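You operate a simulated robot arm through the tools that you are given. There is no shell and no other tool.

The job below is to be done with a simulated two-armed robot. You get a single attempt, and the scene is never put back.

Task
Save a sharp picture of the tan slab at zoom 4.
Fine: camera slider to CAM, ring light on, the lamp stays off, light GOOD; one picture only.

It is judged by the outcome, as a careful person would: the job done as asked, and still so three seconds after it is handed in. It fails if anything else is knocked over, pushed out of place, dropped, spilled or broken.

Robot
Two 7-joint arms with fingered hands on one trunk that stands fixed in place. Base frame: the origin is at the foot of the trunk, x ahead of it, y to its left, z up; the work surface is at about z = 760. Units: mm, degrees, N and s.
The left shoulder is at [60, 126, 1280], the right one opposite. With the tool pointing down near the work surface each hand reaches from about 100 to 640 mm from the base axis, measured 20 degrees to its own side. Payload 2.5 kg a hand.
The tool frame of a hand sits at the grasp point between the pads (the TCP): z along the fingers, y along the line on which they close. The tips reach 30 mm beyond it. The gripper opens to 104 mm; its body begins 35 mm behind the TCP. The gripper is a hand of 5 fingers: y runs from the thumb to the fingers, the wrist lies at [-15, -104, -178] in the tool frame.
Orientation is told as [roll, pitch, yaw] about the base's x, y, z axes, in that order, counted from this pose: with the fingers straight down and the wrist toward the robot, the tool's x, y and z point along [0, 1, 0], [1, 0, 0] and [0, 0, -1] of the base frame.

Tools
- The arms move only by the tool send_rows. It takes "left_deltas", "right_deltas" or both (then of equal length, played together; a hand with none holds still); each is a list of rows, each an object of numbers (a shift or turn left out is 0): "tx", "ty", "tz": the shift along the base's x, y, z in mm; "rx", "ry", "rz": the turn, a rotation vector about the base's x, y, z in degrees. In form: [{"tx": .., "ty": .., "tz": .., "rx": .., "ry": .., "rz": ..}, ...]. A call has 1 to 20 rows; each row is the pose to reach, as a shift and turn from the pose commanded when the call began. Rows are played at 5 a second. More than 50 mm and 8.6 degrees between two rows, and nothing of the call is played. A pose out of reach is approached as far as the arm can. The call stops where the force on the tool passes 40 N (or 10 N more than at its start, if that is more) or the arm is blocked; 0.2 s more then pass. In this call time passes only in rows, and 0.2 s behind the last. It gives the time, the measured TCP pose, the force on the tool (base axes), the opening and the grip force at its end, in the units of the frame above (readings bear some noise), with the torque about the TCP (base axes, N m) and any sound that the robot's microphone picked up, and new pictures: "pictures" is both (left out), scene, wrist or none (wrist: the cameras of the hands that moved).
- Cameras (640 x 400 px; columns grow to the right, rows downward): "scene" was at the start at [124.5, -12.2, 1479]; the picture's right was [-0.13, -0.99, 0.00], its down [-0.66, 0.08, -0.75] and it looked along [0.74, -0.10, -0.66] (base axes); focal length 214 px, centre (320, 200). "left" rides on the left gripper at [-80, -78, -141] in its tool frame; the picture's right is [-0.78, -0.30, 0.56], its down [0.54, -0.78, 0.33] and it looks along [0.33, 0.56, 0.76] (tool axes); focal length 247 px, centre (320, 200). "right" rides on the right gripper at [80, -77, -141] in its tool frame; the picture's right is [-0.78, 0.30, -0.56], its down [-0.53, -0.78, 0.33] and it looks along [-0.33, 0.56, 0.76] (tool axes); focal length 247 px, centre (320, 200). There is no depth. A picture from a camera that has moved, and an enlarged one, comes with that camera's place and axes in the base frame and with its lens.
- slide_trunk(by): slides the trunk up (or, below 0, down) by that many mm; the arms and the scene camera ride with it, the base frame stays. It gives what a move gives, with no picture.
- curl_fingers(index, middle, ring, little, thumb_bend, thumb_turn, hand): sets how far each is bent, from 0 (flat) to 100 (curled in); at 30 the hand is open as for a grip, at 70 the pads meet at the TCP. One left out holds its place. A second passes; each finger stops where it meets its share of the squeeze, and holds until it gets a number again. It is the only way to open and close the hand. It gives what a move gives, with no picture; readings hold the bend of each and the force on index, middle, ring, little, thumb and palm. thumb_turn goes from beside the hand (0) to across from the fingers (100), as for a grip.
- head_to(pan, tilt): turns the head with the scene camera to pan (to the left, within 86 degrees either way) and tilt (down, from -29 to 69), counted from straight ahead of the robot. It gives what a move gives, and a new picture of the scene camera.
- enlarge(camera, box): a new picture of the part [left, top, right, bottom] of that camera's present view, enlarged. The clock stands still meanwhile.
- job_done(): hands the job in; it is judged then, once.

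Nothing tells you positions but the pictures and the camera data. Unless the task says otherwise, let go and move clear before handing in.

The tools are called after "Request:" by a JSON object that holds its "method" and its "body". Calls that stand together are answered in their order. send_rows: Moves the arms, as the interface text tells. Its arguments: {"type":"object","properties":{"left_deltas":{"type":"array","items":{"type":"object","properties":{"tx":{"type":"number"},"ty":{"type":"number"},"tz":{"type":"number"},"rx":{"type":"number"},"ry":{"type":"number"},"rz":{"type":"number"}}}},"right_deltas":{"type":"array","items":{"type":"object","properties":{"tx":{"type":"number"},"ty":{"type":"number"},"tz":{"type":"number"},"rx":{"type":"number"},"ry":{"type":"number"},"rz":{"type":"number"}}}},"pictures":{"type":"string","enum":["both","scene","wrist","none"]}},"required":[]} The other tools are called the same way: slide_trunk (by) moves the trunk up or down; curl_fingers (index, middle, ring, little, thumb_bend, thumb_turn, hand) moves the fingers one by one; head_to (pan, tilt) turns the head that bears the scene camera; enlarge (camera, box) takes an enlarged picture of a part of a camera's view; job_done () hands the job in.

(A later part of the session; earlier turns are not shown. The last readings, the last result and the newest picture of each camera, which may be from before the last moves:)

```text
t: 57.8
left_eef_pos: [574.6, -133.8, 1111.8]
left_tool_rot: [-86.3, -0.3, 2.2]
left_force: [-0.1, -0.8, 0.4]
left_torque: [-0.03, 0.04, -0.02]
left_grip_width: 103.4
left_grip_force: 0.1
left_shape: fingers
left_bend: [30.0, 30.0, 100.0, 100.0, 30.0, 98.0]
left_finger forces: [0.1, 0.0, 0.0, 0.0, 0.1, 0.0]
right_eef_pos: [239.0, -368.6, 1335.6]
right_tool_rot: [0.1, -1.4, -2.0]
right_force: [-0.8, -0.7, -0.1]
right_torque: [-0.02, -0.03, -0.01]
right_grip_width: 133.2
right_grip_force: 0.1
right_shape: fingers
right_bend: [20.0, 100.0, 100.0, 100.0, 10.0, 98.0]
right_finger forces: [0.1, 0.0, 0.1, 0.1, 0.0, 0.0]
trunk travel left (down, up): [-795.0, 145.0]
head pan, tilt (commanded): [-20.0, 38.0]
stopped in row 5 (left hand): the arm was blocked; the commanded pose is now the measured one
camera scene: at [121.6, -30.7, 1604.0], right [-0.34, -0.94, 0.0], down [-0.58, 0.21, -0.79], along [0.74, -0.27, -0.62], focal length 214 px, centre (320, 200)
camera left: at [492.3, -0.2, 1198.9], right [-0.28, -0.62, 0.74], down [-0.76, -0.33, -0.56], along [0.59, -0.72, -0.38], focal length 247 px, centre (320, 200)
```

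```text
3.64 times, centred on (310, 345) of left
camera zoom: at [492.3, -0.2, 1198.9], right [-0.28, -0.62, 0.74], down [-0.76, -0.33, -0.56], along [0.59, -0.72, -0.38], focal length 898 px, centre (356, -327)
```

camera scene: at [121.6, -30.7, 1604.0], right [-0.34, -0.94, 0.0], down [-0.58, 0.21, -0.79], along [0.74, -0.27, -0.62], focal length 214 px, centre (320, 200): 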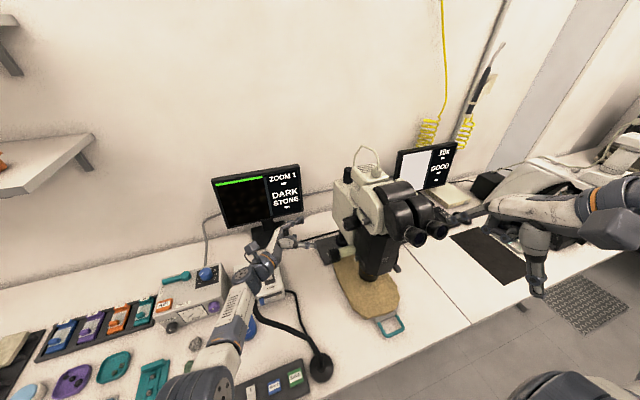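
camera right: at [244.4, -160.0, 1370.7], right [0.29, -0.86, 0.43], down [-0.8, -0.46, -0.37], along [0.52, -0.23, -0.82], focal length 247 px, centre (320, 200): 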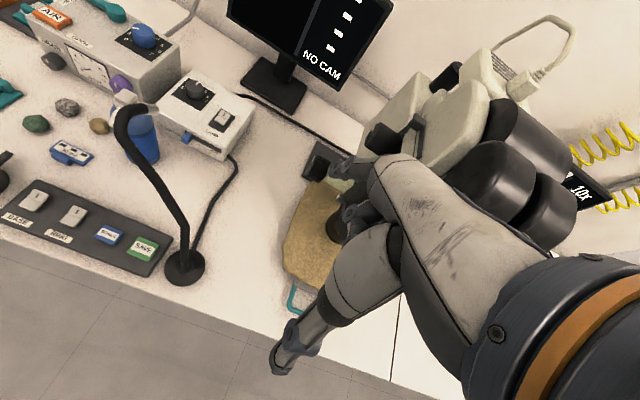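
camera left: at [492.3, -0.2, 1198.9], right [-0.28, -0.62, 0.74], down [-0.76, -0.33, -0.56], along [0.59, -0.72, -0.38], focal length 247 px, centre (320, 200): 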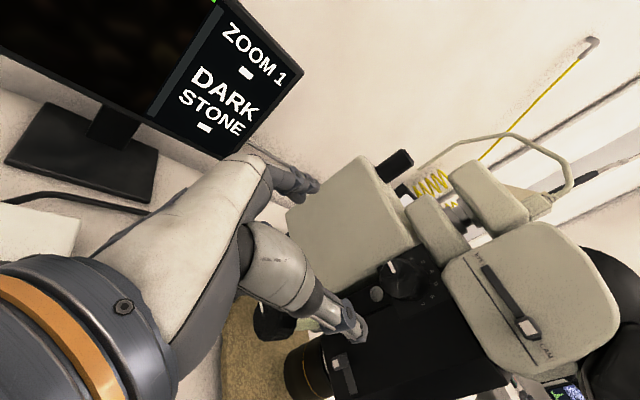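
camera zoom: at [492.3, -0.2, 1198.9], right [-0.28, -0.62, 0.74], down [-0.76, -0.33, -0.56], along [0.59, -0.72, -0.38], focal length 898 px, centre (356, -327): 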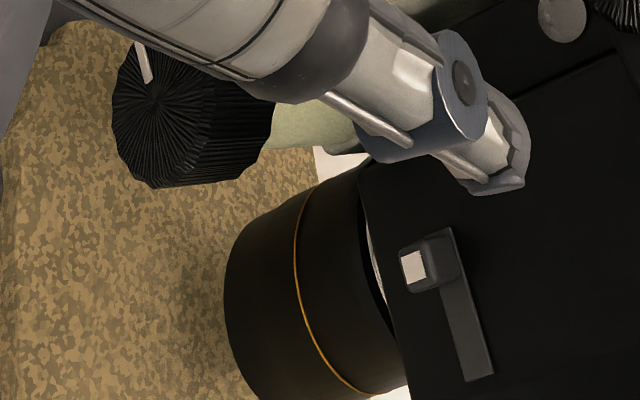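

Measurements: the slider is fully at CAM. The zoom knob's axis is at about x 565, z 1107, spanning y −281 to −331 with a radius of about 20 mm. Its pointer is at 1 (toward the rear) and 4 is straight up. I'll reset the left arm to its high, elbow-out configuration, which reached this side well before.

Request:
{"method": "send_rows", "body": {"left_deltas": [{"tx": -20, "ty": 20, "tz": 28, "rx": 7}, {"tx": -42, "ty": 45, "tz": 54, "rx": 15}, {"tx": -64, "ty": 72, "tz": 80, "rx": 23}, {"tx": -86, "ty": 99, "tz": 106, "rx": 31}, {"tx": -108, "ty": 126, "tz": 132, "rx": 39}, {"tx": -130, "ty": 153, "tz": 158, "rx": 47}, {"tx": -152, "ty": 180, "tz": 184, "rx": 55}, {"tx": -174, "ty": 207, "tz": 210, "rx": 63}, {"tx": -198, "ty": 236, "tz": 236, "rx": 71}, {"tx": -222, "ty": 265, "tz": 258, "rx": 79}, {"tx": -245, "ty": 294, "tz": 280, "rx": 86}], "pictures": "none"}}

Request:
{"method": "slide_trunk", "body": {"by": 100}}

Request:
{"method": "head_to", "body": {"pan": -20, "tilt": 42}}

```text
t: 60.1
left_eef_pos: [325.4, 158.5, 1393.3]
left_tool_rot: [-0.5, -2.1, 0.2]
left_force: [-0.1, 0.4, 0.3]
left_torque: [-0.01, -0.01, 0.02]
left_grip_width: 103.5
left_grip_force: 0.0
left_shape: fingers
left_bend: [30.0, 30.0, 100.0, 100.0, 30.0, 98.0]
left_finger forces: [0.1, 0.1, 0.0, 0.0, 0.0, 0.1]
right_eef_pos: [238.1, -367.0, 1335.2]
right_tool_rot: [0.0, -1.5, -2.0]
right_force: [0.1, 0.6, 0.7]
right_torque: [-0.03, -0.05, 0.0]
right_grip_width: 133.2
right_grip_force: 0.0
right_shape: fingers
right_bend: [20.0, 100.0, 100.0, 100.0, 10.0, 98.0]
right_finger forces: [0.0, 0.0, 0.0, 0.1, 0.0, 0.0]
trunk travel left (down, up): [-795.0, 145.0]
head pan, tilt (commanded): [-20.0, 38.0]
```

```text
t: 61.5
left_eef_pos: [327.6, 158.3, 1493.5]
left_tool_rot: [-0.6, -1.9, 0.0]
left_force: [-0.5, 0.0, 0.5]
left_torque: [0.0, -0.02, 0.05]
left_grip_width: 103.3
left_grip_force: 0.1
left_shape: fingers
left_bend: [30.0, 30.0, 100.0, 100.0, 30.0, 98.0]
left_finger forces: [0.1, 0.0, 0.1, 0.0, 0.1, 0.1]
right_eef_pos: [239.8, -367.6, 1435.0]
right_tool_rot: [0.2, -1.5, -2.0]
right_force: [0.3, -0.3, 0.1]
right_torque: [-0.02, 0.01, 0.0]
right_grip_width: 133.0
right_grip_force: 0.1
right_shape: fingers
right_bend: [20.0, 100.0, 100.0, 100.0, 10.0, 98.0]
right_finger forces: [0.0, 0.1, 0.1, 0.0, 0.1, 0.1]
trunk travel left (down, up): [-895.0, 45.0]
head pan, tilt (commanded): [-20.0, 38.0]
```

```text
t: 62.1
left_eef_pos: [326.4, 157.5, 1494.0]
left_tool_rot: [-0.6, -2.0, 0.0]
left_force: [-0.4, -0.2, 0.6]
left_torque: [0.0, -0.01, 0.03]
left_grip_width: 103.3
left_grip_force: 0.1
left_shape: fingers
left_bend: [30.0, 30.0, 100.0, 100.0, 30.0, 98.0]
left_finger forces: [0.0, 0.0, 0.0, 0.0, 0.0, 0.1]
right_eef_pos: [238.9, -367.4, 1435.0]
right_tool_rot: [-0.1, -1.3, -2.0]
right_force: [-0.3, 0.1, 0.7]
right_torque: [-0.02, 0.01, 0.03]
right_grip_width: 133.0
right_grip_force: 0.1
right_shape: fingers
right_bend: [20.0, 100.0, 100.0, 100.0, 10.0, 98.0]
right_finger forces: [0.0, 0.0, 0.0, 0.0, 0.0, 0.0]
trunk travel left (down, up): [-895.0, 45.0]
head pan, tilt (commanded): [-20.0, 42.0]
camera scene: at [119.7, -30.1, 1698.0], right [-0.34, -0.94, 0.0], down [-0.63, 0.23, -0.74], along [0.7, -0.25, -0.67], focal length 214 px, centre (320, 200)
```

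scene: 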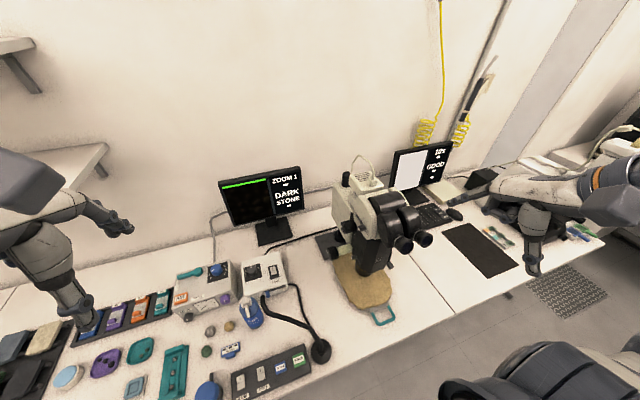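

The left arm is back in its high start configuration. I'll retrace the successful path across to the microscope's left side with yaw −45.

Request:
{"method": "send_rows", "body": {"left_deltas": [{"tx": 10, "ty": -25, "tz": -10, "rz": -5}, {"tx": 20, "ty": -50, "tz": -20, "rz": -10, "ry": 1}, {"tx": 30, "ty": -75, "tz": -35, "rz": -15, "ry": 2}, {"tx": 42, "ty": -105, "tz": -50, "rz": -20, "ry": 2}, {"tx": 54, "ty": -135, "tz": -65, "rz": -25, "ry": 2}, {"tx": 66, "ty": -165, "tz": -80, "rz": -30, "ry": 2}, {"tx": 78, "ty": -195, "tz": -95, "rz": -35, "ry": 2}, {"tx": 90, "ty": -225, "tz": -110, "rz": -40, "ry": 2}, {"tx": 102, "ty": -255, "tz": -125, "rz": -45, "ry": 2}, {"tx": 119, "ty": -279, "tz": -137, "rz": -45, "ry": 2}], "pictures": "scene"}}

```text
t: 64.3
left_eef_pos: [446.0, -120.8, 1355.4]
left_tool_rot: [-1.2, -0.2, -45.1]
left_force: [0.3, -0.5, 0.3]
left_torque: [-0.01, -0.01, 0.01]
left_grip_width: 103.1
left_grip_force: 0.0
left_shape: fingers
left_bend: [30.0, 30.0, 100.0, 100.0, 30.0, 98.0]
left_finger forces: [0.0, 0.1, 0.0, 0.0, 0.0, 0.0]
right_eef_pos: [239.8, -368.1, 1434.5]
right_tool_rot: [0.0, -1.4, -2.0]
right_force: [-0.6, -0.2, 0.9]
right_torque: [0.02, 0.02, 0.05]
right_grip_width: 133.1
right_grip_force: 0.0
right_shape: fingers
right_bend: [20.0, 100.0, 100.0, 100.0, 10.0, 98.0]
right_finger forces: [0.0, 0.0, 0.0, 0.0, 0.0, 0.1]
trunk travel left (down, up): [-895.0, 45.0]
head pan, tilt (commanded): [-20.0, 42.0]
camera scene: at [120.0, -30.9, 1697.9], right [-0.34, -0.94, 0.0], down [-0.63, 0.23, -0.74], along [0.7, -0.25, -0.67], focal length 214 px, centre (320, 200)
```

scene: 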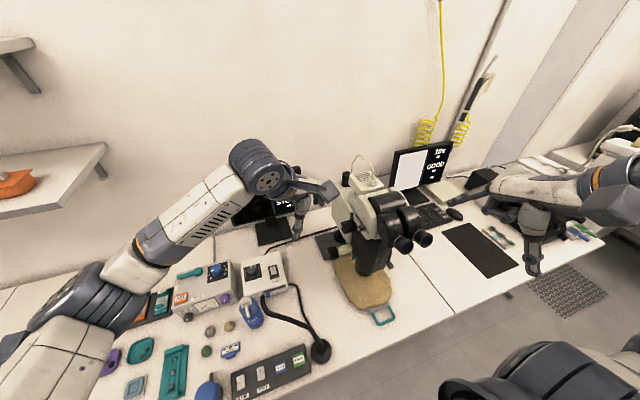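

The elbow is out to the left as wanted. Now I'll turn the hand so it points down-right at 45° with the grip closing fore-and-aft, right for turning the knob about its axis.

Request:
{"method": "send_rows", "body": {"left_deltas": [{"rx": -5.3, "ry": 2.2, "rz": 5.3, "tx": 3, "ty": -4, "tz": -3}, {"rx": -10.6, "ry": 4.4, "rz": 10.6, "tx": 6, "ty": -8, "tz": -6}, {"rx": -16, "ry": 6.6, "rz": 16, "tx": 9, "ty": -12, "tz": -9}, {"rx": -21.3, "ry": 8.8, "rz": 21.3, "tx": 12, "ty": -16, "tz": -12}, {"rx": -26.6, "ry": 11, "rz": 26.6, "tx": 15, "ty": -20, "tz": -15}, {"rx": -32, "ry": 13.2, "rz": 32, "tx": 18, "ty": -24, "tz": -18}, {"rx": -37.3, "ry": 15.4, "rz": 37.3, "tx": 21, "ty": -27, "tz": -21}, {"rx": -42.6, "ry": 17.6, "rz": 42.6, "tx": 24, "ty": -30, "tz": -25}], "pictures": "scene"}}

```text
t: 66.1
left_eef_pos: [469.3, -150.2, 1331.1]
left_tool_rot: [-46.4, 0.0, 0.4]
left_force: [0.5, -0.1, -0.7]
left_torque: [0.01, 0.03, -0.03]
left_grip_width: 103.4
left_grip_force: 0.0
left_shape: fingers
left_bend: [30.0, 30.0, 100.0, 100.0, 30.0, 98.0]
left_finger forces: [0.1, 0.1, 0.1, 0.0, 0.0, 0.1]
right_eef_pos: [239.6, -367.5, 1436.4]
right_tool_rot: [0.1, -1.4, -2.0]
right_force: [0.5, 0.1, -0.1]
right_torque: [-0.01, 0.02, 0.02]
right_grip_width: 132.9
right_grip_force: 0.2
right_shape: fingers
right_bend: [20.0, 100.0, 100.0, 100.0, 10.0, 98.0]
right_finger forces: [0.0, 0.0, 0.1, 0.0, 0.0, 0.0]
trunk travel left (down, up): [-895.0, 45.0]
head pan, tilt (commanded): [-20.0, 42.0]
camera scene: at [119.4, -30.3, 1698.0], right [-0.34, -0.94, 0.0], down [-0.63, 0.23, -0.74], along [0.7, -0.25, -0.67], focal length 214 px, centre (320, 200)
```

scene: 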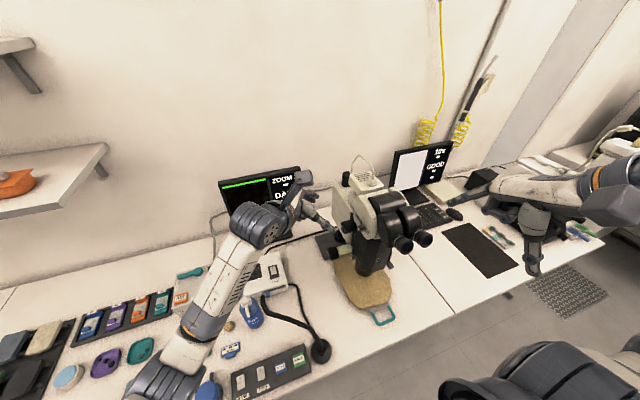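

The pose is reached. The right hand is parked far back and high, so lowering the trunk 100 mm is safe for both hands and keeps the knob within the left arm's reach.

Request:
{"method": "slide_trunk", "body": {"by": -100}}

Request:
{"method": "send_rows", "body": {"left_deltas": [{"tx": 24, "ty": -10, "tz": -8}, {"tx": 48, "ty": -25, "tz": -20}, {"tx": 72, "ty": -45, "tz": -35}, {"tx": 96, "ty": -62, "tz": -48}], "pictures": "both"}}

```text
t: 67.5
left_eef_pos: [470.1, -150.4, 1231.4]
left_tool_rot: [-46.3, -0.2, 0.0]
left_force: [-0.1, 0.1, 0.0]
left_torque: [-0.02, -0.02, 0.0]
left_grip_width: 103.6
left_grip_force: 0.0
left_shape: fingers
left_bend: [30.0, 30.0, 100.0, 100.0, 30.0, 98.0]
left_finger forces: [0.0, 0.0, 0.0, 0.0, 0.0, 0.0]
right_eef_pos: [237.9, -368.5, 1335.8]
right_tool_rot: [0.1, -1.4, -2.0]
right_force: [0.2, 0.3, 0.9]
right_torque: [0.01, -0.03, 0.0]
right_grip_width: 133.2
right_grip_force: 0.1
right_shape: fingers
right_bend: [20.0, 100.0, 100.0, 100.0, 10.0, 98.0]
right_finger forces: [0.0, 0.1, 0.0, 0.0, 0.0, 0.1]
trunk travel left (down, up): [-795.0, 145.0]
head pan, tilt (commanded): [-20.0, 42.0]
```

```text
t: 68.5
left_eef_pos: [569.4, -205.0, 1178.3]
left_tool_rot: [-45.5, -0.2, 0.6]
left_force: [-0.2, -0.4, -0.5]
left_torque: [0.0, -0.01, -0.02]
left_grip_width: 103.7
left_grip_force: 0.0
left_shape: fingers
left_bend: [30.0, 30.0, 100.0, 100.0, 30.0, 98.0]
left_finger forces: [0.0, 0.0, 0.0, 0.0, 0.0, 0.0]
right_eef_pos: [239.9, -368.1, 1336.4]
right_tool_rot: [0.1, -1.5, -2.0]
right_force: [-1.1, 0.3, 1.0]
right_torque: [0.02, 0.04, 0.01]
right_grip_width: 133.2
right_grip_force: 0.0
right_shape: fingers
right_bend: [20.0, 100.0, 100.0, 100.0, 10.0, 98.0]
right_finger forces: [0.0, 0.1, 0.0, 0.1, 0.1, 0.0]
trunk travel left (down, up): [-795.0, 145.0]
head pan, tilt (commanded): [-20.0, 42.0]
camera scene: at [120.3, -30.1, 1597.9], right [-0.34, -0.94, 0.0], down [-0.63, 0.23, -0.74], along [0.7, -0.25, -0.67], focal length 214 px, centre (320, 200)
camera left: at [492.1, -160.7, 1332.5], right [-0.29, -0.94, 0.16], down [-0.78, 0.13, -0.62], along [0.56, -0.3, -0.77], focal length 247 px, centre (320, 200)
```

scene: 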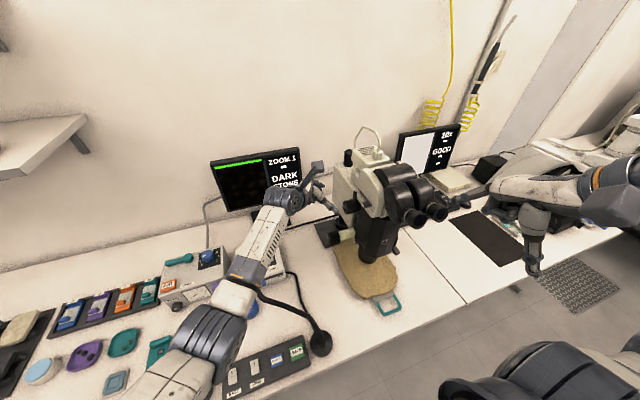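
left: 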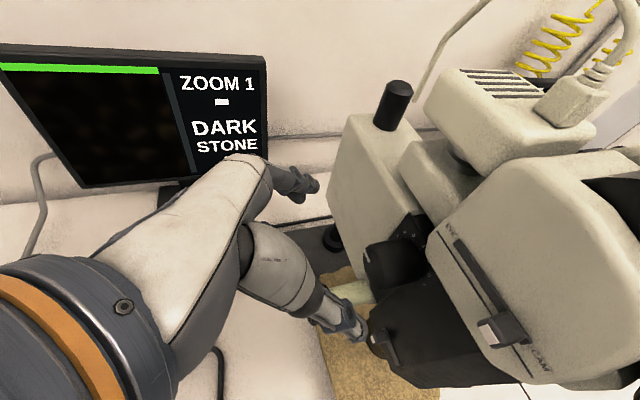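

The arm followed well this time. I'll advance along the pointing direction toward the knob in two steps, checking the finger clearance in between.

Request:
{"method": "send_rows", "body": {"left_deltas": [{"tx": -2, "ty": -15, "tz": -14}, {"tx": -4, "ty": -30, "tz": -28}, {"tx": -4, "ty": -45, "tz": -42}], "pictures": "none"}}

Request:
{"method": "enlarge", "body": {"camera": "left", "box": [260, 140, 500, 380]}}

Request:
{"method": "enlarge", "body": {"camera": "scene", "box": [290, 160, 400, 250]}}

```text
t: 69.3
left_eef_pos: [571.6, -247.6, 1144.5]
left_tool_rot: [-46.2, -0.5, 1.3]
left_force: [-0.2, -0.1, 0.4]
left_torque: [0.0, 0.03, 0.01]
left_grip_width: 103.3
left_grip_force: 0.1
left_shape: fingers
left_bend: [30.0, 30.0, 100.0, 100.0, 30.0, 97.0]
left_finger forces: [0.0, 0.1, 0.0, 0.1, 0.1, 0.0]
right_eef_pos: [239.6, -367.4, 1334.7]
right_tool_rot: [0.2, -1.4, -2.0]
right_force: [-0.4, -0.9, -0.4]
right_torque: [0.02, -0.02, -0.02]
right_grip_width: 133.1
right_grip_force: 0.0
right_shape: fingers
right_bend: [20.0, 100.0, 100.0, 100.0, 10.0, 98.0]
right_finger forces: [0.0, 0.0, 0.0, 0.1, 0.1, 0.0]
trunk travel left (down, up): [-795.0, 145.0]
head pan, tilt (commanded): [-20.0, 42.0]
```

```text
1.67 times, centred on (380, 260) of left
camera zoom: at [492.7, -202.1, 1298.1], right [-0.28, -0.95, 0.17], down [-0.77, 0.11, -0.62], along [0.57, -0.3, -0.76], focal length 412 px, centre (220, 100)
```

zoom: 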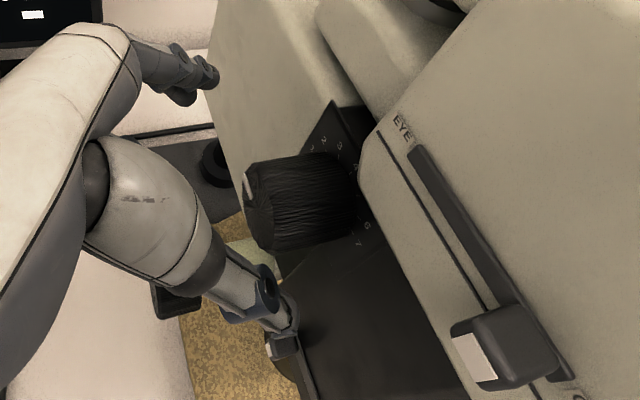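

```text
4.44 times, centred on (345, 205) of scene
camera zoom: at [119.8, -30.8, 1597.9], right [-0.34, -0.94, 0.0], down [-0.63, 0.23, -0.74], along [0.7, -0.25, -0.67], focal length 953 px, centre (209, 178)
```

zoom: 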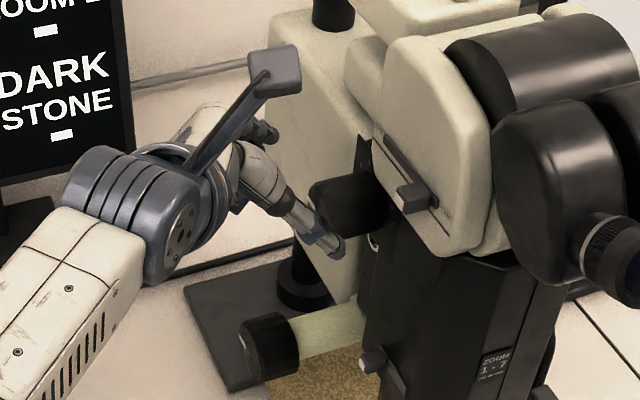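

The fingers straddle the knob nicely, but the arm is lagging about 10 mm, a sign the wrist is near its sideways limit. I'll back off slightly and roll the hand more horizontal, which lines it up better with the forearm.

Request:
{"method": "send_rows", "body": {"left_deltas": [{"ty": 20, "tz": 8}, {"ty": 38, "tz": 10, "rx": -7}, {"ty": 40, "tz": 5, "rx": -14}, {"ty": 40, "tz": 0, "rx": -22}, {"ty": 40, "tz": -8, "rx": -30}], "pictures": "none"}}

Request:
{"method": "enlarge", "body": {"camera": "scene", "box": [120, 140, 420, 400]}}

```text
t: 70.5
left_eef_pos: [562.2, -216.7, 1133.0]
left_tool_rot: [-76.2, -0.1, 0.4]
left_force: [-0.2, 1.0, 0.9]
left_torque: [-0.01, 0.0, -0.01]
left_grip_width: 103.2
left_grip_force: 0.1
left_shape: fingers
left_bend: [30.0, 30.0, 100.0, 100.0, 30.0, 97.0]
left_finger forces: [0.0, 0.0, 0.0, 0.0, 0.0, 0.0]
right_eef_pos: [239.1, -368.0, 1334.9]
right_tool_rot: [0.1, -1.4, -1.9]
right_force: [-1.0, -0.2, 0.2]
right_torque: [-0.03, 0.02, 0.03]
right_grip_width: 133.1
right_grip_force: 0.0
right_shape: fingers
right_bend: [20.0, 100.0, 100.0, 100.0, 10.0, 98.0]
right_finger forces: [0.1, 0.1, 0.1, 0.0, 0.0, 0.0]
trunk travel left (down, up): [-795.0, 145.0]
head pan, tilt (commanded): [-20.0, 42.0]
```

```text
1.54 times, centred on (270, 270) of scene
camera zoom: at [119.6, -30.7, 1598.0], right [-0.34, -0.94, 0.0], down [-0.63, 0.23, -0.74], along [0.7, -0.25, -0.67], focal length 330 px, centre (397, 92)
```

zoom: 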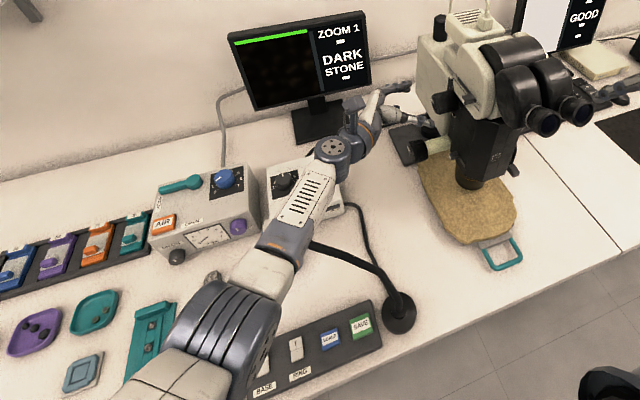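

That fixed it: the arm now tracks exactly. I'll continue toward the knob, rolling a touch more so the hand is nearly coaxial with it.

Request:
{"method": "send_rows", "body": {"left_deltas": [{"tx": 1, "ty": -16, "tz": -7, "rx": -3}, {"tx": 2, "ty": -32, "tz": -14, "rx": -6}, {"tx": 3, "ty": -48, "tz": -21, "rx": -9}], "pictures": "none"}}

Request:
{"method": "enlarge", "body": {"camera": "left", "box": [260, 140, 500, 380]}}

Request:
{"method": "enlarge", "body": {"camera": "scene", "box": [290, 160, 400, 250]}}

```text
t: 71.5
left_eef_pos: [567.7, -200.8, 1113.9]
left_tool_rot: [-81.1, -1.7, 3.7]
left_force: [0.2, 0.7, 0.6]
left_torque: [0.01, 0.0, 0.01]
left_grip_width: 103.2
left_grip_force: 0.0
left_shape: fingers
left_bend: [30.0, 30.0, 100.0, 100.0, 30.0, 97.0]
left_finger forces: [0.1, 0.0, 0.1, 0.0, 0.1, 0.1]
left hand out of reach, approached as far as the arm can: row 1, 2, 3
right_eef_pos: [240.4, -367.8, 1335.6]
right_tool_rot: [-0.1, -1.4, -2.0]
right_force: [-0.2, 0.3, 0.1]
right_torque: [0.0, 0.01, 0.0]
right_grip_width: 133.3
right_grip_force: 0.1
right_shape: fingers
right_bend: [20.0, 100.0, 100.0, 100.0, 10.0, 98.0]
right_finger forces: [0.0, 0.0, 0.0, 0.0, 0.0, 0.0]
trunk travel left (down, up): [-795.0, 145.0]
head pan, tilt (commanded): [-20.0, 42.0]
stopped in row 3 (left hand): the arm was blocked; the commanded pose is now the measured one
```

```text
1.67 times, centred on (380, 260) of left
camera zoom: at [480.8, -78.1, 1210.9], right [-0.27, -0.69, 0.67], down [-0.74, -0.29, -0.6], along [0.61, -0.66, -0.43], focal length 412 px, centre (220, 100)
```

zoom: 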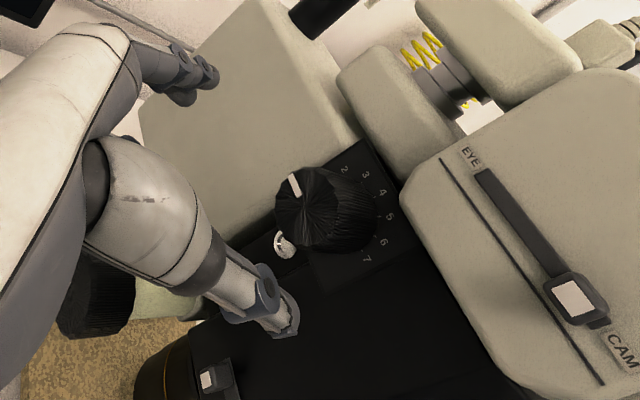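

```text
4.44 times, centred on (345, 205) of scene
camera zoom: at [119.5, -30.2, 1598.0], right [-0.34, -0.94, 0.0], down [-0.63, 0.23, -0.74], along [0.7, -0.25, -0.67], focal length 953 px, centre (209, 178)
```

zoom: 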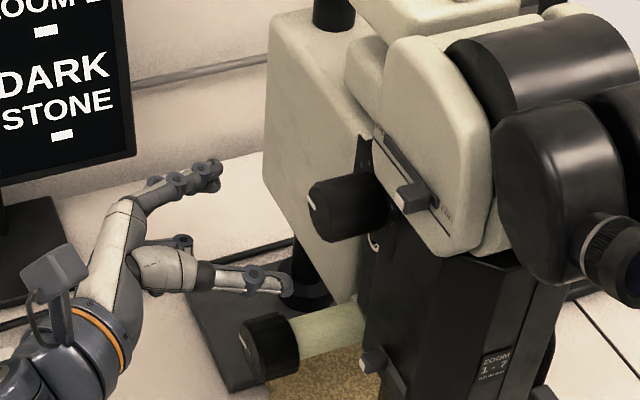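

The left arm can't cover the last few centimetres here. I'll park it again on the left and use the right arm instead: it faces this side of the microscope directly if the hand points forward, palm turned to the left or up.

Request:
{"method": "send_rows", "body": {"left_deltas": [{"tx": -20, "ty": 25, "tz": 28, "rx": 7}, {"tx": -42, "ty": 52, "tz": 54, "rx": 14, "rz": -1}, {"tx": -64, "ty": 80, "tz": 78, "rx": 21, "rz": -2}, {"tx": -86, "ty": 110, "tz": 100, "rx": 28, "rz": -3}, {"tx": -108, "ty": 140, "tz": 122, "rx": 36, "rz": -3}, {"tx": -130, "ty": 172, "tz": 144, "rx": 44, "rz": -3}, {"tx": -152, "ty": 204, "tz": 166, "rx": 52, "rz": -3}, {"tx": -174, "ty": 236, "tz": 188, "rx": 60, "rz": -3}, {"tx": -196, "ty": 268, "tz": 210, "rx": 68, "rz": -3}, {"tx": -218, "ty": 298, "tz": 232, "rx": 75, "rz": -3}, {"tx": -238, "ty": 325, "tz": 255, "rx": 81, "rz": -3.7}], "pictures": "none"}}

Request:
{"method": "curl_fingers", "body": {"hand": "right", "index": 30, "middle": 30, "ring": 100, "little": 100, "thumb_bend": 30}}

Request:
{"method": "head_to", "body": {"pan": -40, "tilt": 45}}

```text
t: 73.9
left_eef_pos: [329.3, 124.5, 1370.1]
left_tool_rot: [-0.4, -1.5, -3.6]
left_force: [-0.7, 0.0, 0.4]
left_torque: [-0.03, 0.02, 0.02]
left_grip_width: 103.2
left_grip_force: 0.1
left_shape: fingers
left_bend: [30.0, 30.0, 100.0, 100.0, 30.0, 98.0]
left_finger forces: [0.0, 0.0, 0.0, 0.1, 0.1, 0.0]
left hand out of reach, approached as far as the arm can: row 5, 6, 7
right_eef_pos: [240.8, -366.4, 1335.3]
right_tool_rot: [0.0, -1.4, -1.9]
right_force: [0.6, 0.6, -0.3]
right_torque: [0.0, 0.03, -0.02]
right_grip_width: 133.3
right_grip_force: 0.0
right_shape: fingers
right_bend: [20.0, 100.0, 100.0, 100.0, 10.0, 98.0]
right_finger forces: [0.0, 0.1, 0.1, 0.1, 0.1, 0.0]
trunk travel left (down, up): [-795.0, 145.0]
head pan, tilt (commanded): [-20.0, 42.0]
```

```text
t: 74.9
left_eef_pos: [329.4, 121.6, 1370.8]
left_tool_rot: [-0.4, -1.4, -3.6]
left_force: [0.0, 0.7, -0.1]
left_torque: [0.02, 0.0, -0.03]
left_grip_width: 103.4
left_grip_force: 0.0
left_shape: fingers
left_bend: [30.0, 30.0, 100.0, 100.0, 30.0, 98.0]
left_finger forces: [0.0, 0.0, 0.0, 0.0, 0.0, 0.1]
right_eef_pos: [239.6, -368.3, 1335.4]
right_tool_rot: [0.0, -1.3, -2.1]
right_force: [0.0, 0.0, 0.1]
right_torque: [0.04, 0.01, -0.01]
right_grip_width: 103.5
right_grip_force: 0.1
right_shape: fingers
right_bend: [30.0, 30.0, 100.0, 100.0, 30.0, 98.0]
right_finger forces: [0.0, 0.0, 0.1, 0.1, 0.0, 0.0]
trunk travel left (down, up): [-795.0, 145.0]
head pan, tilt (commanded): [-20.0, 42.0]
```

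```text
t: 75.7
left_eef_pos: [329.1, 122.5, 1371.7]
left_tool_rot: [-0.4, -1.4, -3.5]
left_force: [-1.0, 0.1, -0.3]
left_torque: [-0.03, -0.03, -0.01]
left_grip_width: 103.2
left_grip_force: 0.0
left_shape: fingers
left_bend: [30.0, 30.0, 100.0, 100.0, 30.0, 98.0]
left_finger forces: [0.1, 0.0, 0.0, 0.1, 0.1, 0.0]
right_eef_pos: [237.9, -367.6, 1336.1]
right_tool_rot: [0.1, -1.4, -2.0]
right_force: [-0.3, 0.8, -0.1]
right_torque: [0.01, -0.01, 0.04]
right_grip_width: 103.5
right_grip_force: 0.0
right_shape: fingers
right_bend: [30.0, 30.0, 100.0, 100.0, 30.0, 98.0]
right_finger forces: [0.0, 0.1, 0.0, 0.1, 0.1, 0.0]
trunk travel left (down, up): [-795.0, 145.0]
head pan, tilt (commanded): [-40.0, 45.0]
camera scene: at [103.5, -53.6, 1593.7], right [-0.64, -0.77, 0.0], down [-0.54, 0.45, -0.71], along [0.54, -0.45, -0.71], focal length 214 px, centre (320, 200)
```

scene: 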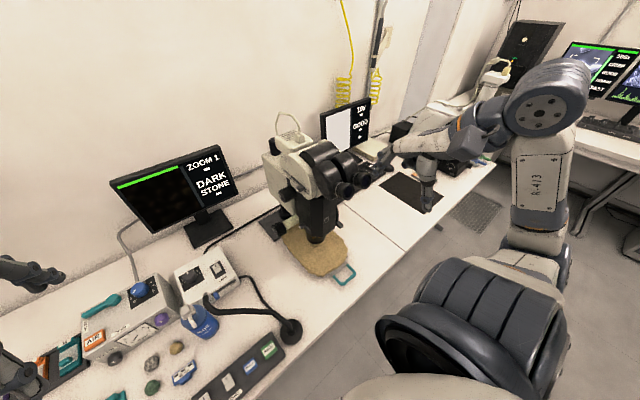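

Now I'll supinate the right hand in free space, first a quarter turn to a handshake-like pose while bringing it forward and left of the microscope.

Request:
{"method": "send_rows", "body": {"right_deltas": [{"rx": 7.3, "rz": -3.6, "tx": 10, "ty": 14, "tz": 0}, {"rx": 14.6, "rz": -7.3, "tx": 20, "ty": 28, "tz": 0}, {"rx": 22, "rz": -11, "tx": 32, "ty": 42, "tz": 0}, {"rx": 29.3, "rz": -14.6, "tx": 44, "ty": 56, "tz": -4}, {"rx": 36.6, "rz": -18.3, "tx": 56, "ty": 70, "tz": -8}, {"rx": 43.9, "rz": -22, "tx": 70, "ty": 82, "tz": -12}, {"rx": 51.2, "rz": -25.6, "tx": 84, "ty": 94, "tz": -18}, {"rx": 58.5, "rz": -29.3, "tx": 98, "ty": 106, "tz": -24}, {"rx": 65.9, "rz": -33, "tx": 112, "ty": 118, "tz": -30}, {"rx": 73.2, "rz": -36.6, "tx": 126, "ty": 130, "tz": -36}, {"rx": 80.5, "rz": -40.2, "tx": 142, "ty": 140, "tz": -40}], "pictures": "both"}}

```text
t: 78.1
left_eef_pos: [328.3, 122.1, 1371.3]
left_tool_rot: [-0.4, -1.4, -3.6]
left_force: [-0.3, 0.1, -0.7]
left_torque: [-0.01, 0.01, -0.01]
left_grip_width: 103.6
left_grip_force: 0.1
left_shape: fingers
left_bend: [30.0, 30.0, 100.0, 100.0, 30.0, 98.0]
left_finger forces: [0.0, 0.0, 0.1, 0.0, 0.1, 0.0]
right_eef_pos: [382.4, -228.6, 1296.5]
right_tool_rot: [76.7, 25.1, -31.2]
right_force: [-0.2, 1.4, -0.1]
right_torque: [-0.03, -0.01, 0.0]
right_grip_width: 103.5
right_grip_force: 0.0
right_shape: fingers
right_bend: [30.0, 30.0, 100.0, 100.0, 30.0, 98.0]
right_finger forces: [0.0, 0.1, 0.0, 0.1, 0.1, 0.0]
trunk travel left (down, up): [-795.0, 145.0]
head pan, tilt (commanded): [-40.0, 45.0]
camera scene: at [103.6, -53.6, 1593.7], right [-0.64, -0.77, 0.0], down [-0.54, 0.45, -0.71], along [0.54, -0.45, -0.71], focal length 214 px, centre (320, 200)
camera right: at [300.5, -317.7, 1429.8], right [-0.37, -0.62, -0.69], down [-0.72, 0.67, -0.21], along [0.59, 0.42, -0.69], focal length 247 px, centre (320, 200)
```

scene: 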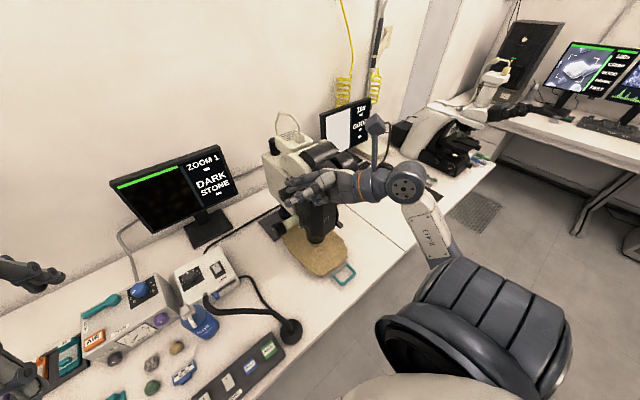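
right: 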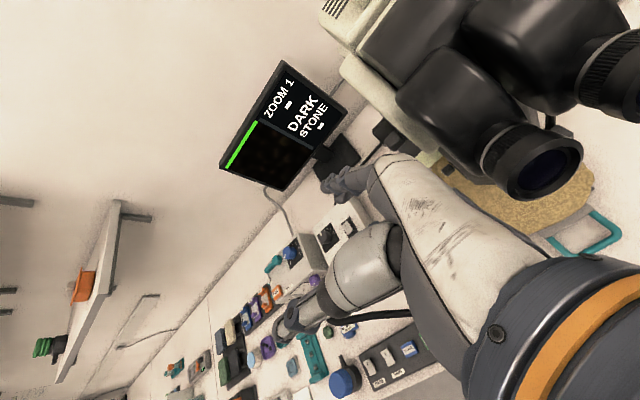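

The handshake pose works well. I'll continue the supination to palm-up while moving forward alongside the microscope's left side.

Request:
{"method": "send_rows", "body": {"right_deltas": [{"rx": 7.3, "rz": -3.6, "tx": 10, "ty": 4, "tz": -6}, {"rx": 14.6, "rz": -7.3, "tx": 20, "ty": 8, "tz": -12}, {"rx": 22, "rz": -11, "tx": 30, "ty": 12, "tz": -18}, {"rx": 29.3, "rz": -14.6, "tx": 40, "ty": 15, "tz": -24}, {"rx": 36.6, "rz": -18.3, "tx": 50, "ty": 15, "tz": -30}, {"rx": 43.9, "rz": -22, "tx": 60, "ty": 15, "tz": -36}, {"rx": 51.2, "rz": -25.6, "tx": 72, "ty": 15, "tz": -42}, {"rx": 58.5, "rz": -29.3, "tx": 84, "ty": 15, "tz": -48}, {"rx": 65.9, "rz": -33, "tx": 96, "ty": 15, "tz": -54}, {"rx": 73.2, "rz": -36.6, "tx": 108, "ty": 15, "tz": -60}, {"rx": 80.5, "rz": -40.2, "tx": 118, "ty": 14, "tz": -66}], "pictures": "both"}}

```text
t: 80.6
left_eef_pos: [328.5, 121.9, 1370.0]
left_tool_rot: [-0.4, -1.4, -3.7]
left_force: [-0.4, 0.6, 0.5]
left_torque: [0.01, 0.01, 0.02]
left_grip_width: 103.4
left_grip_force: 0.1
left_shape: fingers
left_bend: [30.0, 30.0, 100.0, 100.0, 30.0, 98.0]
left_finger forces: [0.0, 0.0, 0.0, 0.0, 0.0, 0.1]
right_eef_pos: [496.8, -239.4, 1229.4]
right_tool_rot: [163.7, 54.9, -11.3]
right_force: [-0.2, 0.2, -0.7]
right_torque: [-0.01, -0.01, -0.01]
right_grip_width: 103.6
right_grip_force: 0.0
right_shape: fingers
right_bend: [30.0, 30.0, 100.0, 100.0, 30.0, 98.0]
right_finger forces: [0.0, 0.0, 0.1, 0.1, 0.0, 0.0]
trunk travel left (down, up): [-795.0, 145.0]
head pan, tilt (commanded): [-40.0, 45.0]
stopped in row 11 (right hand): the arm was blocked; the commanded pose is now the measured one
camera scene: at [103.4, -53.5, 1593.7], right [-0.64, -0.77, 0.0], down [-0.54, 0.45, -0.71], along [0.54, -0.45, -0.71], focal length 214 px, centre (320, 200)
camera right: at [339.7, -326.2, 1228.1], right [-0.32, 0.67, -0.67], down [-0.18, 0.65, 0.73], along [0.93, 0.36, -0.09], focal length 247 px, centre (320, 200)
```

scene: 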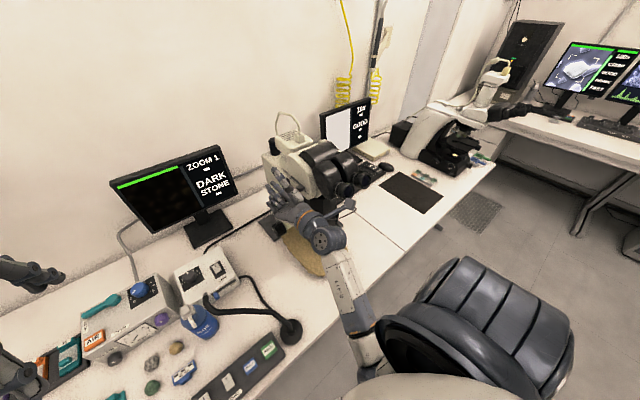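
right: 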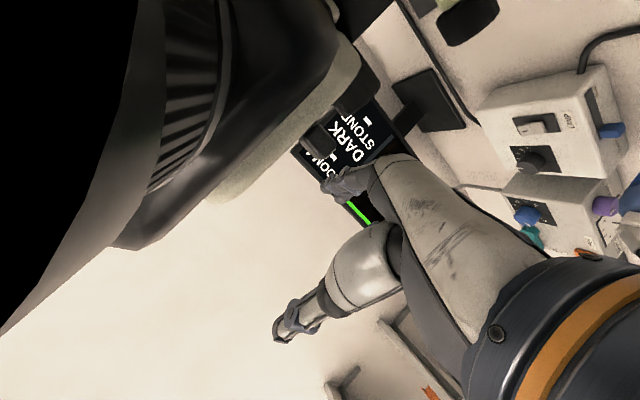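

The hand is almost palm-up, but its wrist camera is close to the eyepieces. I'll shift the hand left first, then lower it to the zoom knob's height, below the eyepieces.

Request:
{"method": "send_rows", "body": {"right_deltas": [{"ty": 25, "tz": -4}, {"ty": 48, "tz": -20}, {"tx": 4, "ty": 52, "tz": -50}, {"tx": 10, "ty": 52, "tz": -85}, {"tx": 15, "ty": 52, "tz": -122}], "pictures": "both"}}

```text
t: 81.3
left_eef_pos: [328.5, 120.9, 1370.5]
left_tool_rot: [-0.4, -1.4, -3.5]
left_force: [0.5, -0.2, 0.2]
left_torque: [0.03, -0.03, -0.01]
left_grip_width: 103.5
left_grip_force: 0.1
left_shape: fingers
left_bend: [30.0, 30.0, 100.0, 100.0, 30.0, 98.0]
left_finger forces: [0.1, 0.0, 0.1, 0.1, 0.0, 0.1]
right_eef_pos: [501.5, -211.2, 1209.8]
right_tool_rot: [152.1, 51.7, -19.9]
right_force: [0.0, -0.1, 0.4]
right_torque: [0.01, 0.02, 0.02]
right_grip_width: 103.6
right_grip_force: 0.0
right_shape: fingers
right_bend: [30.0, 30.0, 100.0, 100.0, 30.0, 98.0]
right_finger forces: [0.1, 0.0, 0.0, 0.0, 0.0, 0.0]
trunk travel left (down, up): [-795.0, 145.0]
head pan, tilt (commanded): [-40.0, 45.0]
stopped in row 3 (right hand): the arm was blocked; the commanded pose is now the measured one
camera scene: at [103.6, -53.8, 1593.6], right [-0.64, -0.77, 0.0], down [-0.54, 0.45, -0.71], along [0.54, -0.45, -0.71], focal length 214 px, centre (320, 200)
camera right: at [346.4, -299.2, 1217.1], right [-0.31, 0.57, -0.76], down [-0.21, 0.74, 0.64], along [0.93, 0.36, -0.12], focal length 247 px, centre (320, 200)
```

scene: 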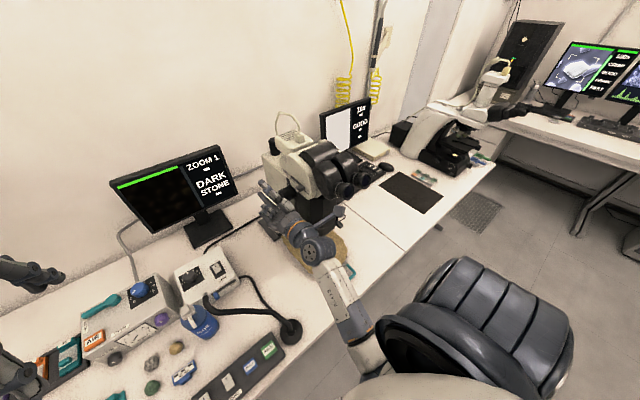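
right: 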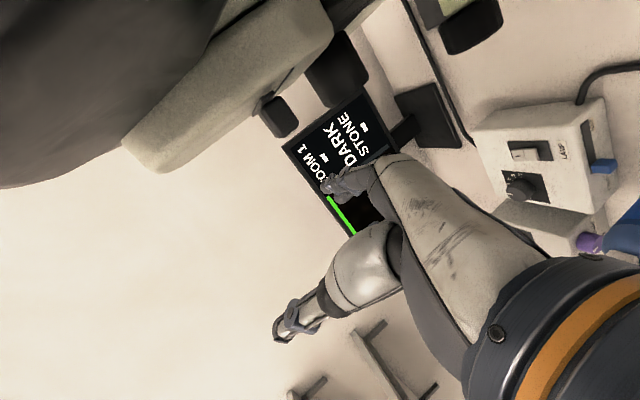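

The arm is at another joint limit, but the configuration is good. Lowering the trunk 100 mm brings the right hand straight down to the zoom knob's height with the joints unchanged, and both hands have free space below.

Request:
{"method": "slide_trunk", "body": {"by": -95}}

Request:
{"method": "head_to", "body": {"pan": -30, "tilt": 38}}

Request:
{"method": "enlarge", "body": {"camera": "scene", "box": [240, 150, 420, 310]}}

Request:
{"method": "enlarge", "body": {"camera": "right", "box": [0, 0, 640, 400]}}

```text
t: 82.6
left_eef_pos: [328.9, 121.9, 1276.5]
left_tool_rot: [-0.4, -1.3, -3.5]
left_force: [0.4, 0.5, 0.5]
left_torque: [0.0, 0.0, 0.0]
left_grip_width: 103.4
left_grip_force: 0.0
left_shape: fingers
left_bend: [30.0, 30.0, 100.0, 100.0, 30.0, 98.0]
left_finger forces: [0.0, 0.0, 0.1, 0.1, 0.0, 0.1]
right_eef_pos: [502.0, -211.2, 1114.6]
right_tool_rot: [152.2, 51.6, -19.8]
right_force: [0.7, 0.0, -0.7]
right_torque: [0.0, -0.01, 0.02]
right_grip_width: 103.3
right_grip_force: 0.1
right_shape: fingers
right_bend: [30.0, 30.0, 100.0, 100.0, 30.0, 98.0]
right_finger forces: [0.0, 0.1, 0.0, 0.0, 0.0, 0.1]
trunk travel left (down, up): [-700.0, 240.0]
head pan, tilt (commanded): [-40.0, 45.0]
```

```text
t: 83.3
left_eef_pos: [328.8, 122.4, 1274.8]
left_tool_rot: [-0.5, -1.5, -3.6]
left_force: [0.0, -0.4, 0.1]
left_torque: [0.03, 0.0, -0.01]
left_grip_width: 103.5
left_grip_force: 0.1
left_shape: fingers
left_bend: [30.0, 30.0, 100.0, 100.0, 30.0, 98.0]
left_finger forces: [0.0, 0.0, 0.1, 0.0, 0.0, 0.0]
right_eef_pos: [502.4, -210.8, 1114.5]
right_tool_rot: [152.2, 51.8, -19.9]
right_force: [0.1, 0.1, 0.0]
right_torque: [0.01, -0.02, 0.03]
right_grip_width: 103.5
right_grip_force: 0.1
right_shape: fingers
right_bend: [30.0, 30.0, 100.0, 100.0, 30.0, 98.0]
right_finger forces: [0.0, 0.0, 0.0, 0.0, 0.1, 0.1]
trunk travel left (down, up): [-700.0, 240.0]
head pan, tilt (commanded): [-30.0, 38.0]
camera scene: at [115.8, -44.7, 1508.9], right [-0.5, -0.87, 0.0], down [-0.53, 0.31, -0.79], along [0.68, -0.39, -0.62], focal length 214 px, centre (320, 200)
```

scene: 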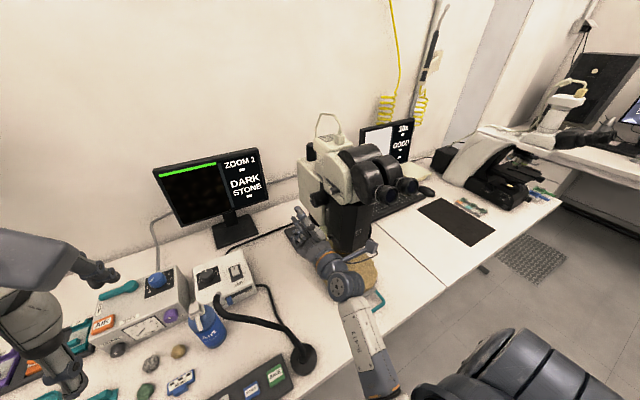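

```text
2.50 times, centred on (330, 230) of scene
camera zoom: at [115.8, -44.7, 1508.9], right [-0.5, -0.87, 0.0], down [-0.53, 0.31, -0.79], along [0.68, -0.39, -0.62], focal length 536 px, centre (295, 125)
```

zoom: 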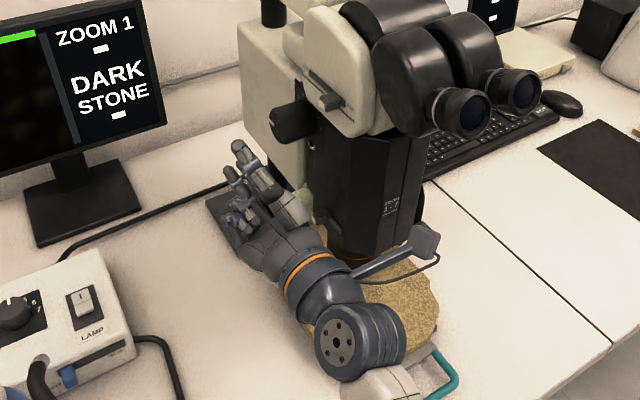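

```text
1.00 times, centred on (320, 200) of right (not enlarged: the box is as wide or as high as the picture)
camera zoom: at [346.4, -299.1, 1122.3], right [-0.31, 0.57, -0.76], down [-0.21, 0.74, 0.64], along [0.93, 0.36, -0.12], focal length 247 px, centre (320, 200)
```

zoom: 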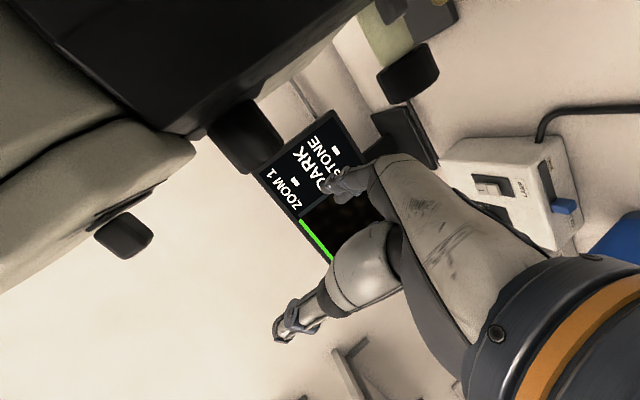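

Palm-up pinching would press the thumb base into the microscope body, so I'll use a simpler method. In a handshake pose (palm left, index on top and extended) the finger lies over the knob and rolls its top toward the robot, which turns it from 1 toward 4. I'll form the finger and pronate now.

Request:
{"method": "curl_fingers", "body": {"hand": "right", "index": 18, "middle": 100, "ring": 100, "little": 100, "thumb_bend": 10}}

Request:
{"method": "send_rows", "body": {"right_deltas": [{"rx": -8, "tz": 6}, {"rx": -16, "tz": 12}, {"rx": -24, "tz": 18}, {"rx": -32, "tz": 24}, {"rx": -40, "tz": 30}, {"rx": -48, "tz": 36}, {"rx": -56, "tz": 42}, {"rx": -64, "tz": 46, "ry": -1}, {"rx": -72, "tz": 48, "ry": -2}], "pictures": "both"}}

```text
t: 84.3
left_eef_pos: [329.3, 122.3, 1275.9]
left_tool_rot: [-0.4, -1.5, -3.6]
left_force: [0.6, -0.3, -0.5]
left_torque: [0.01, 0.03, -0.01]
left_grip_width: 103.4
left_grip_force: 0.1
left_shape: fingers
left_bend: [30.0, 30.0, 100.0, 100.0, 30.0, 98.0]
left_finger forces: [0.0, 0.0, 0.1, 0.0, 0.0, 0.1]
right_eef_pos: [502.4, -210.5, 1114.7]
right_tool_rot: [152.2, 51.8, -19.8]
right_force: [0.1, -0.3, -0.5]
right_torque: [-0.03, -0.02, 0.02]
right_grip_width: 135.5
right_grip_force: 0.0
right_shape: fingers
right_bend: [18.0, 100.0, 100.0, 100.0, 10.0, 98.0]
right_finger forces: [0.1, 0.1, 0.0, 0.1, 0.1, 0.1]
trunk travel left (down, up): [-700.0, 240.0]
head pan, tilt (commanded): [-30.0, 38.0]
```

```text
t: 86.3
left_eef_pos: [328.6, 121.7, 1275.4]
left_tool_rot: [-0.4, -1.4, -3.5]
left_force: [0.8, -0.6, -0.6]
left_torque: [-0.03, 0.02, 0.02]
left_grip_width: 103.3
left_grip_force: 0.1
left_shape: fingers
left_bend: [30.0, 30.0, 100.0, 100.0, 30.0, 98.0]
left_finger forces: [0.0, 0.2, 0.1, 0.0, 0.0, 0.0]
right_eef_pos: [501.1, -209.8, 1164.3]
right_tool_rot: [89.8, 1.4, -53.2]
right_force: [0.3, 0.4, 0.6]
right_torque: [0.02, 0.03, 0.01]
right_grip_width: 135.6
right_grip_force: 0.1
right_shape: fingers
right_bend: [18.0, 100.0, 100.0, 100.0, 10.0, 98.0]
right_finger forces: [0.0, 0.0, 0.0, 0.0, 0.0, 0.1]
trunk travel left (down, up): [-700.0, 240.0]
head pan, tilt (commanded): [-30.0, 38.0]
camera scene: at [115.8, -44.7, 1508.9], right [-0.5, -0.87, 0.0], down [-0.53, 0.31, -0.79], along [0.68, -0.39, -0.62], focal length 214 px, centre (320, 200)
camera right: at [344.8, -233.7, 1246.7], right [-0.28, -0.56, -0.78], down [-0.21, 0.83, -0.52], along [0.94, 0.02, -0.35], focal length 247 px, centre (320, 200)
```

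scene: 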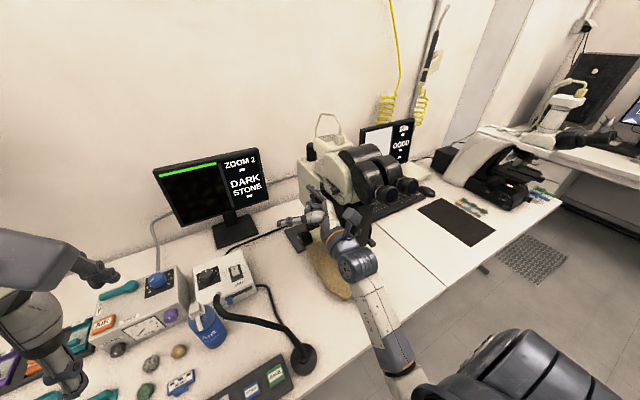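
right: 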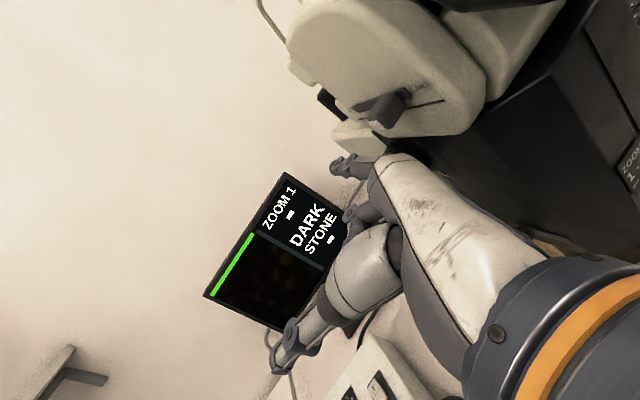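

The handshake pose was reached exactly. I'll enlarge to measure the index finger against the knob.

Request:
{"method": "enlarge", "body": {"camera": "scene", "box": [270, 150, 400, 250]}}

Request:
{"method": "enlarge", "body": {"camera": "right", "box": [240, 40, 480, 280]}}

```text
4.00 times, centred on (335, 200) of scene
camera zoom: at [115.8, -44.7, 1508.9], right [-0.5, -0.87, 0.0], down [-0.53, 0.31, -0.79], along [0.68, -0.39, -0.62], focal length 858 px, centre (260, 200)
```

zoom: 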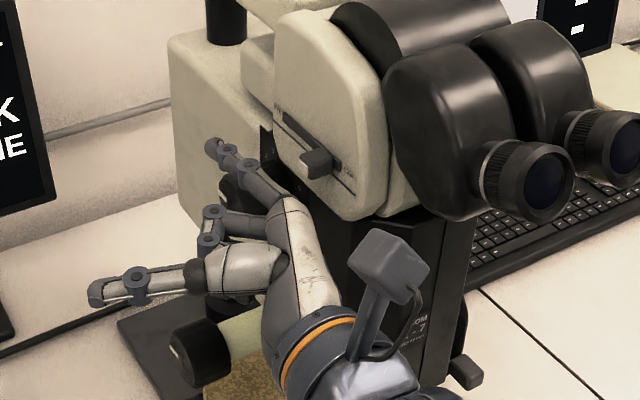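

```text
1.67 times, centred on (360, 160) of right
camera zoom: at [344.8, -233.7, 1246.7], right [-0.28, -0.56, -0.78], down [-0.21, 0.83, -0.52], along [0.94, 0.02, -0.35], focal length 412 px, centre (253, 267)
```

zoom: 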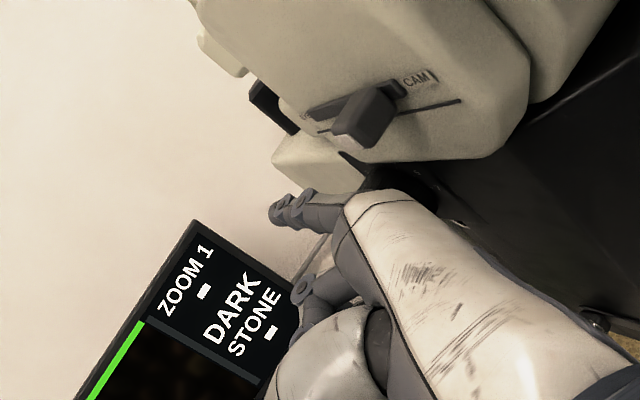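

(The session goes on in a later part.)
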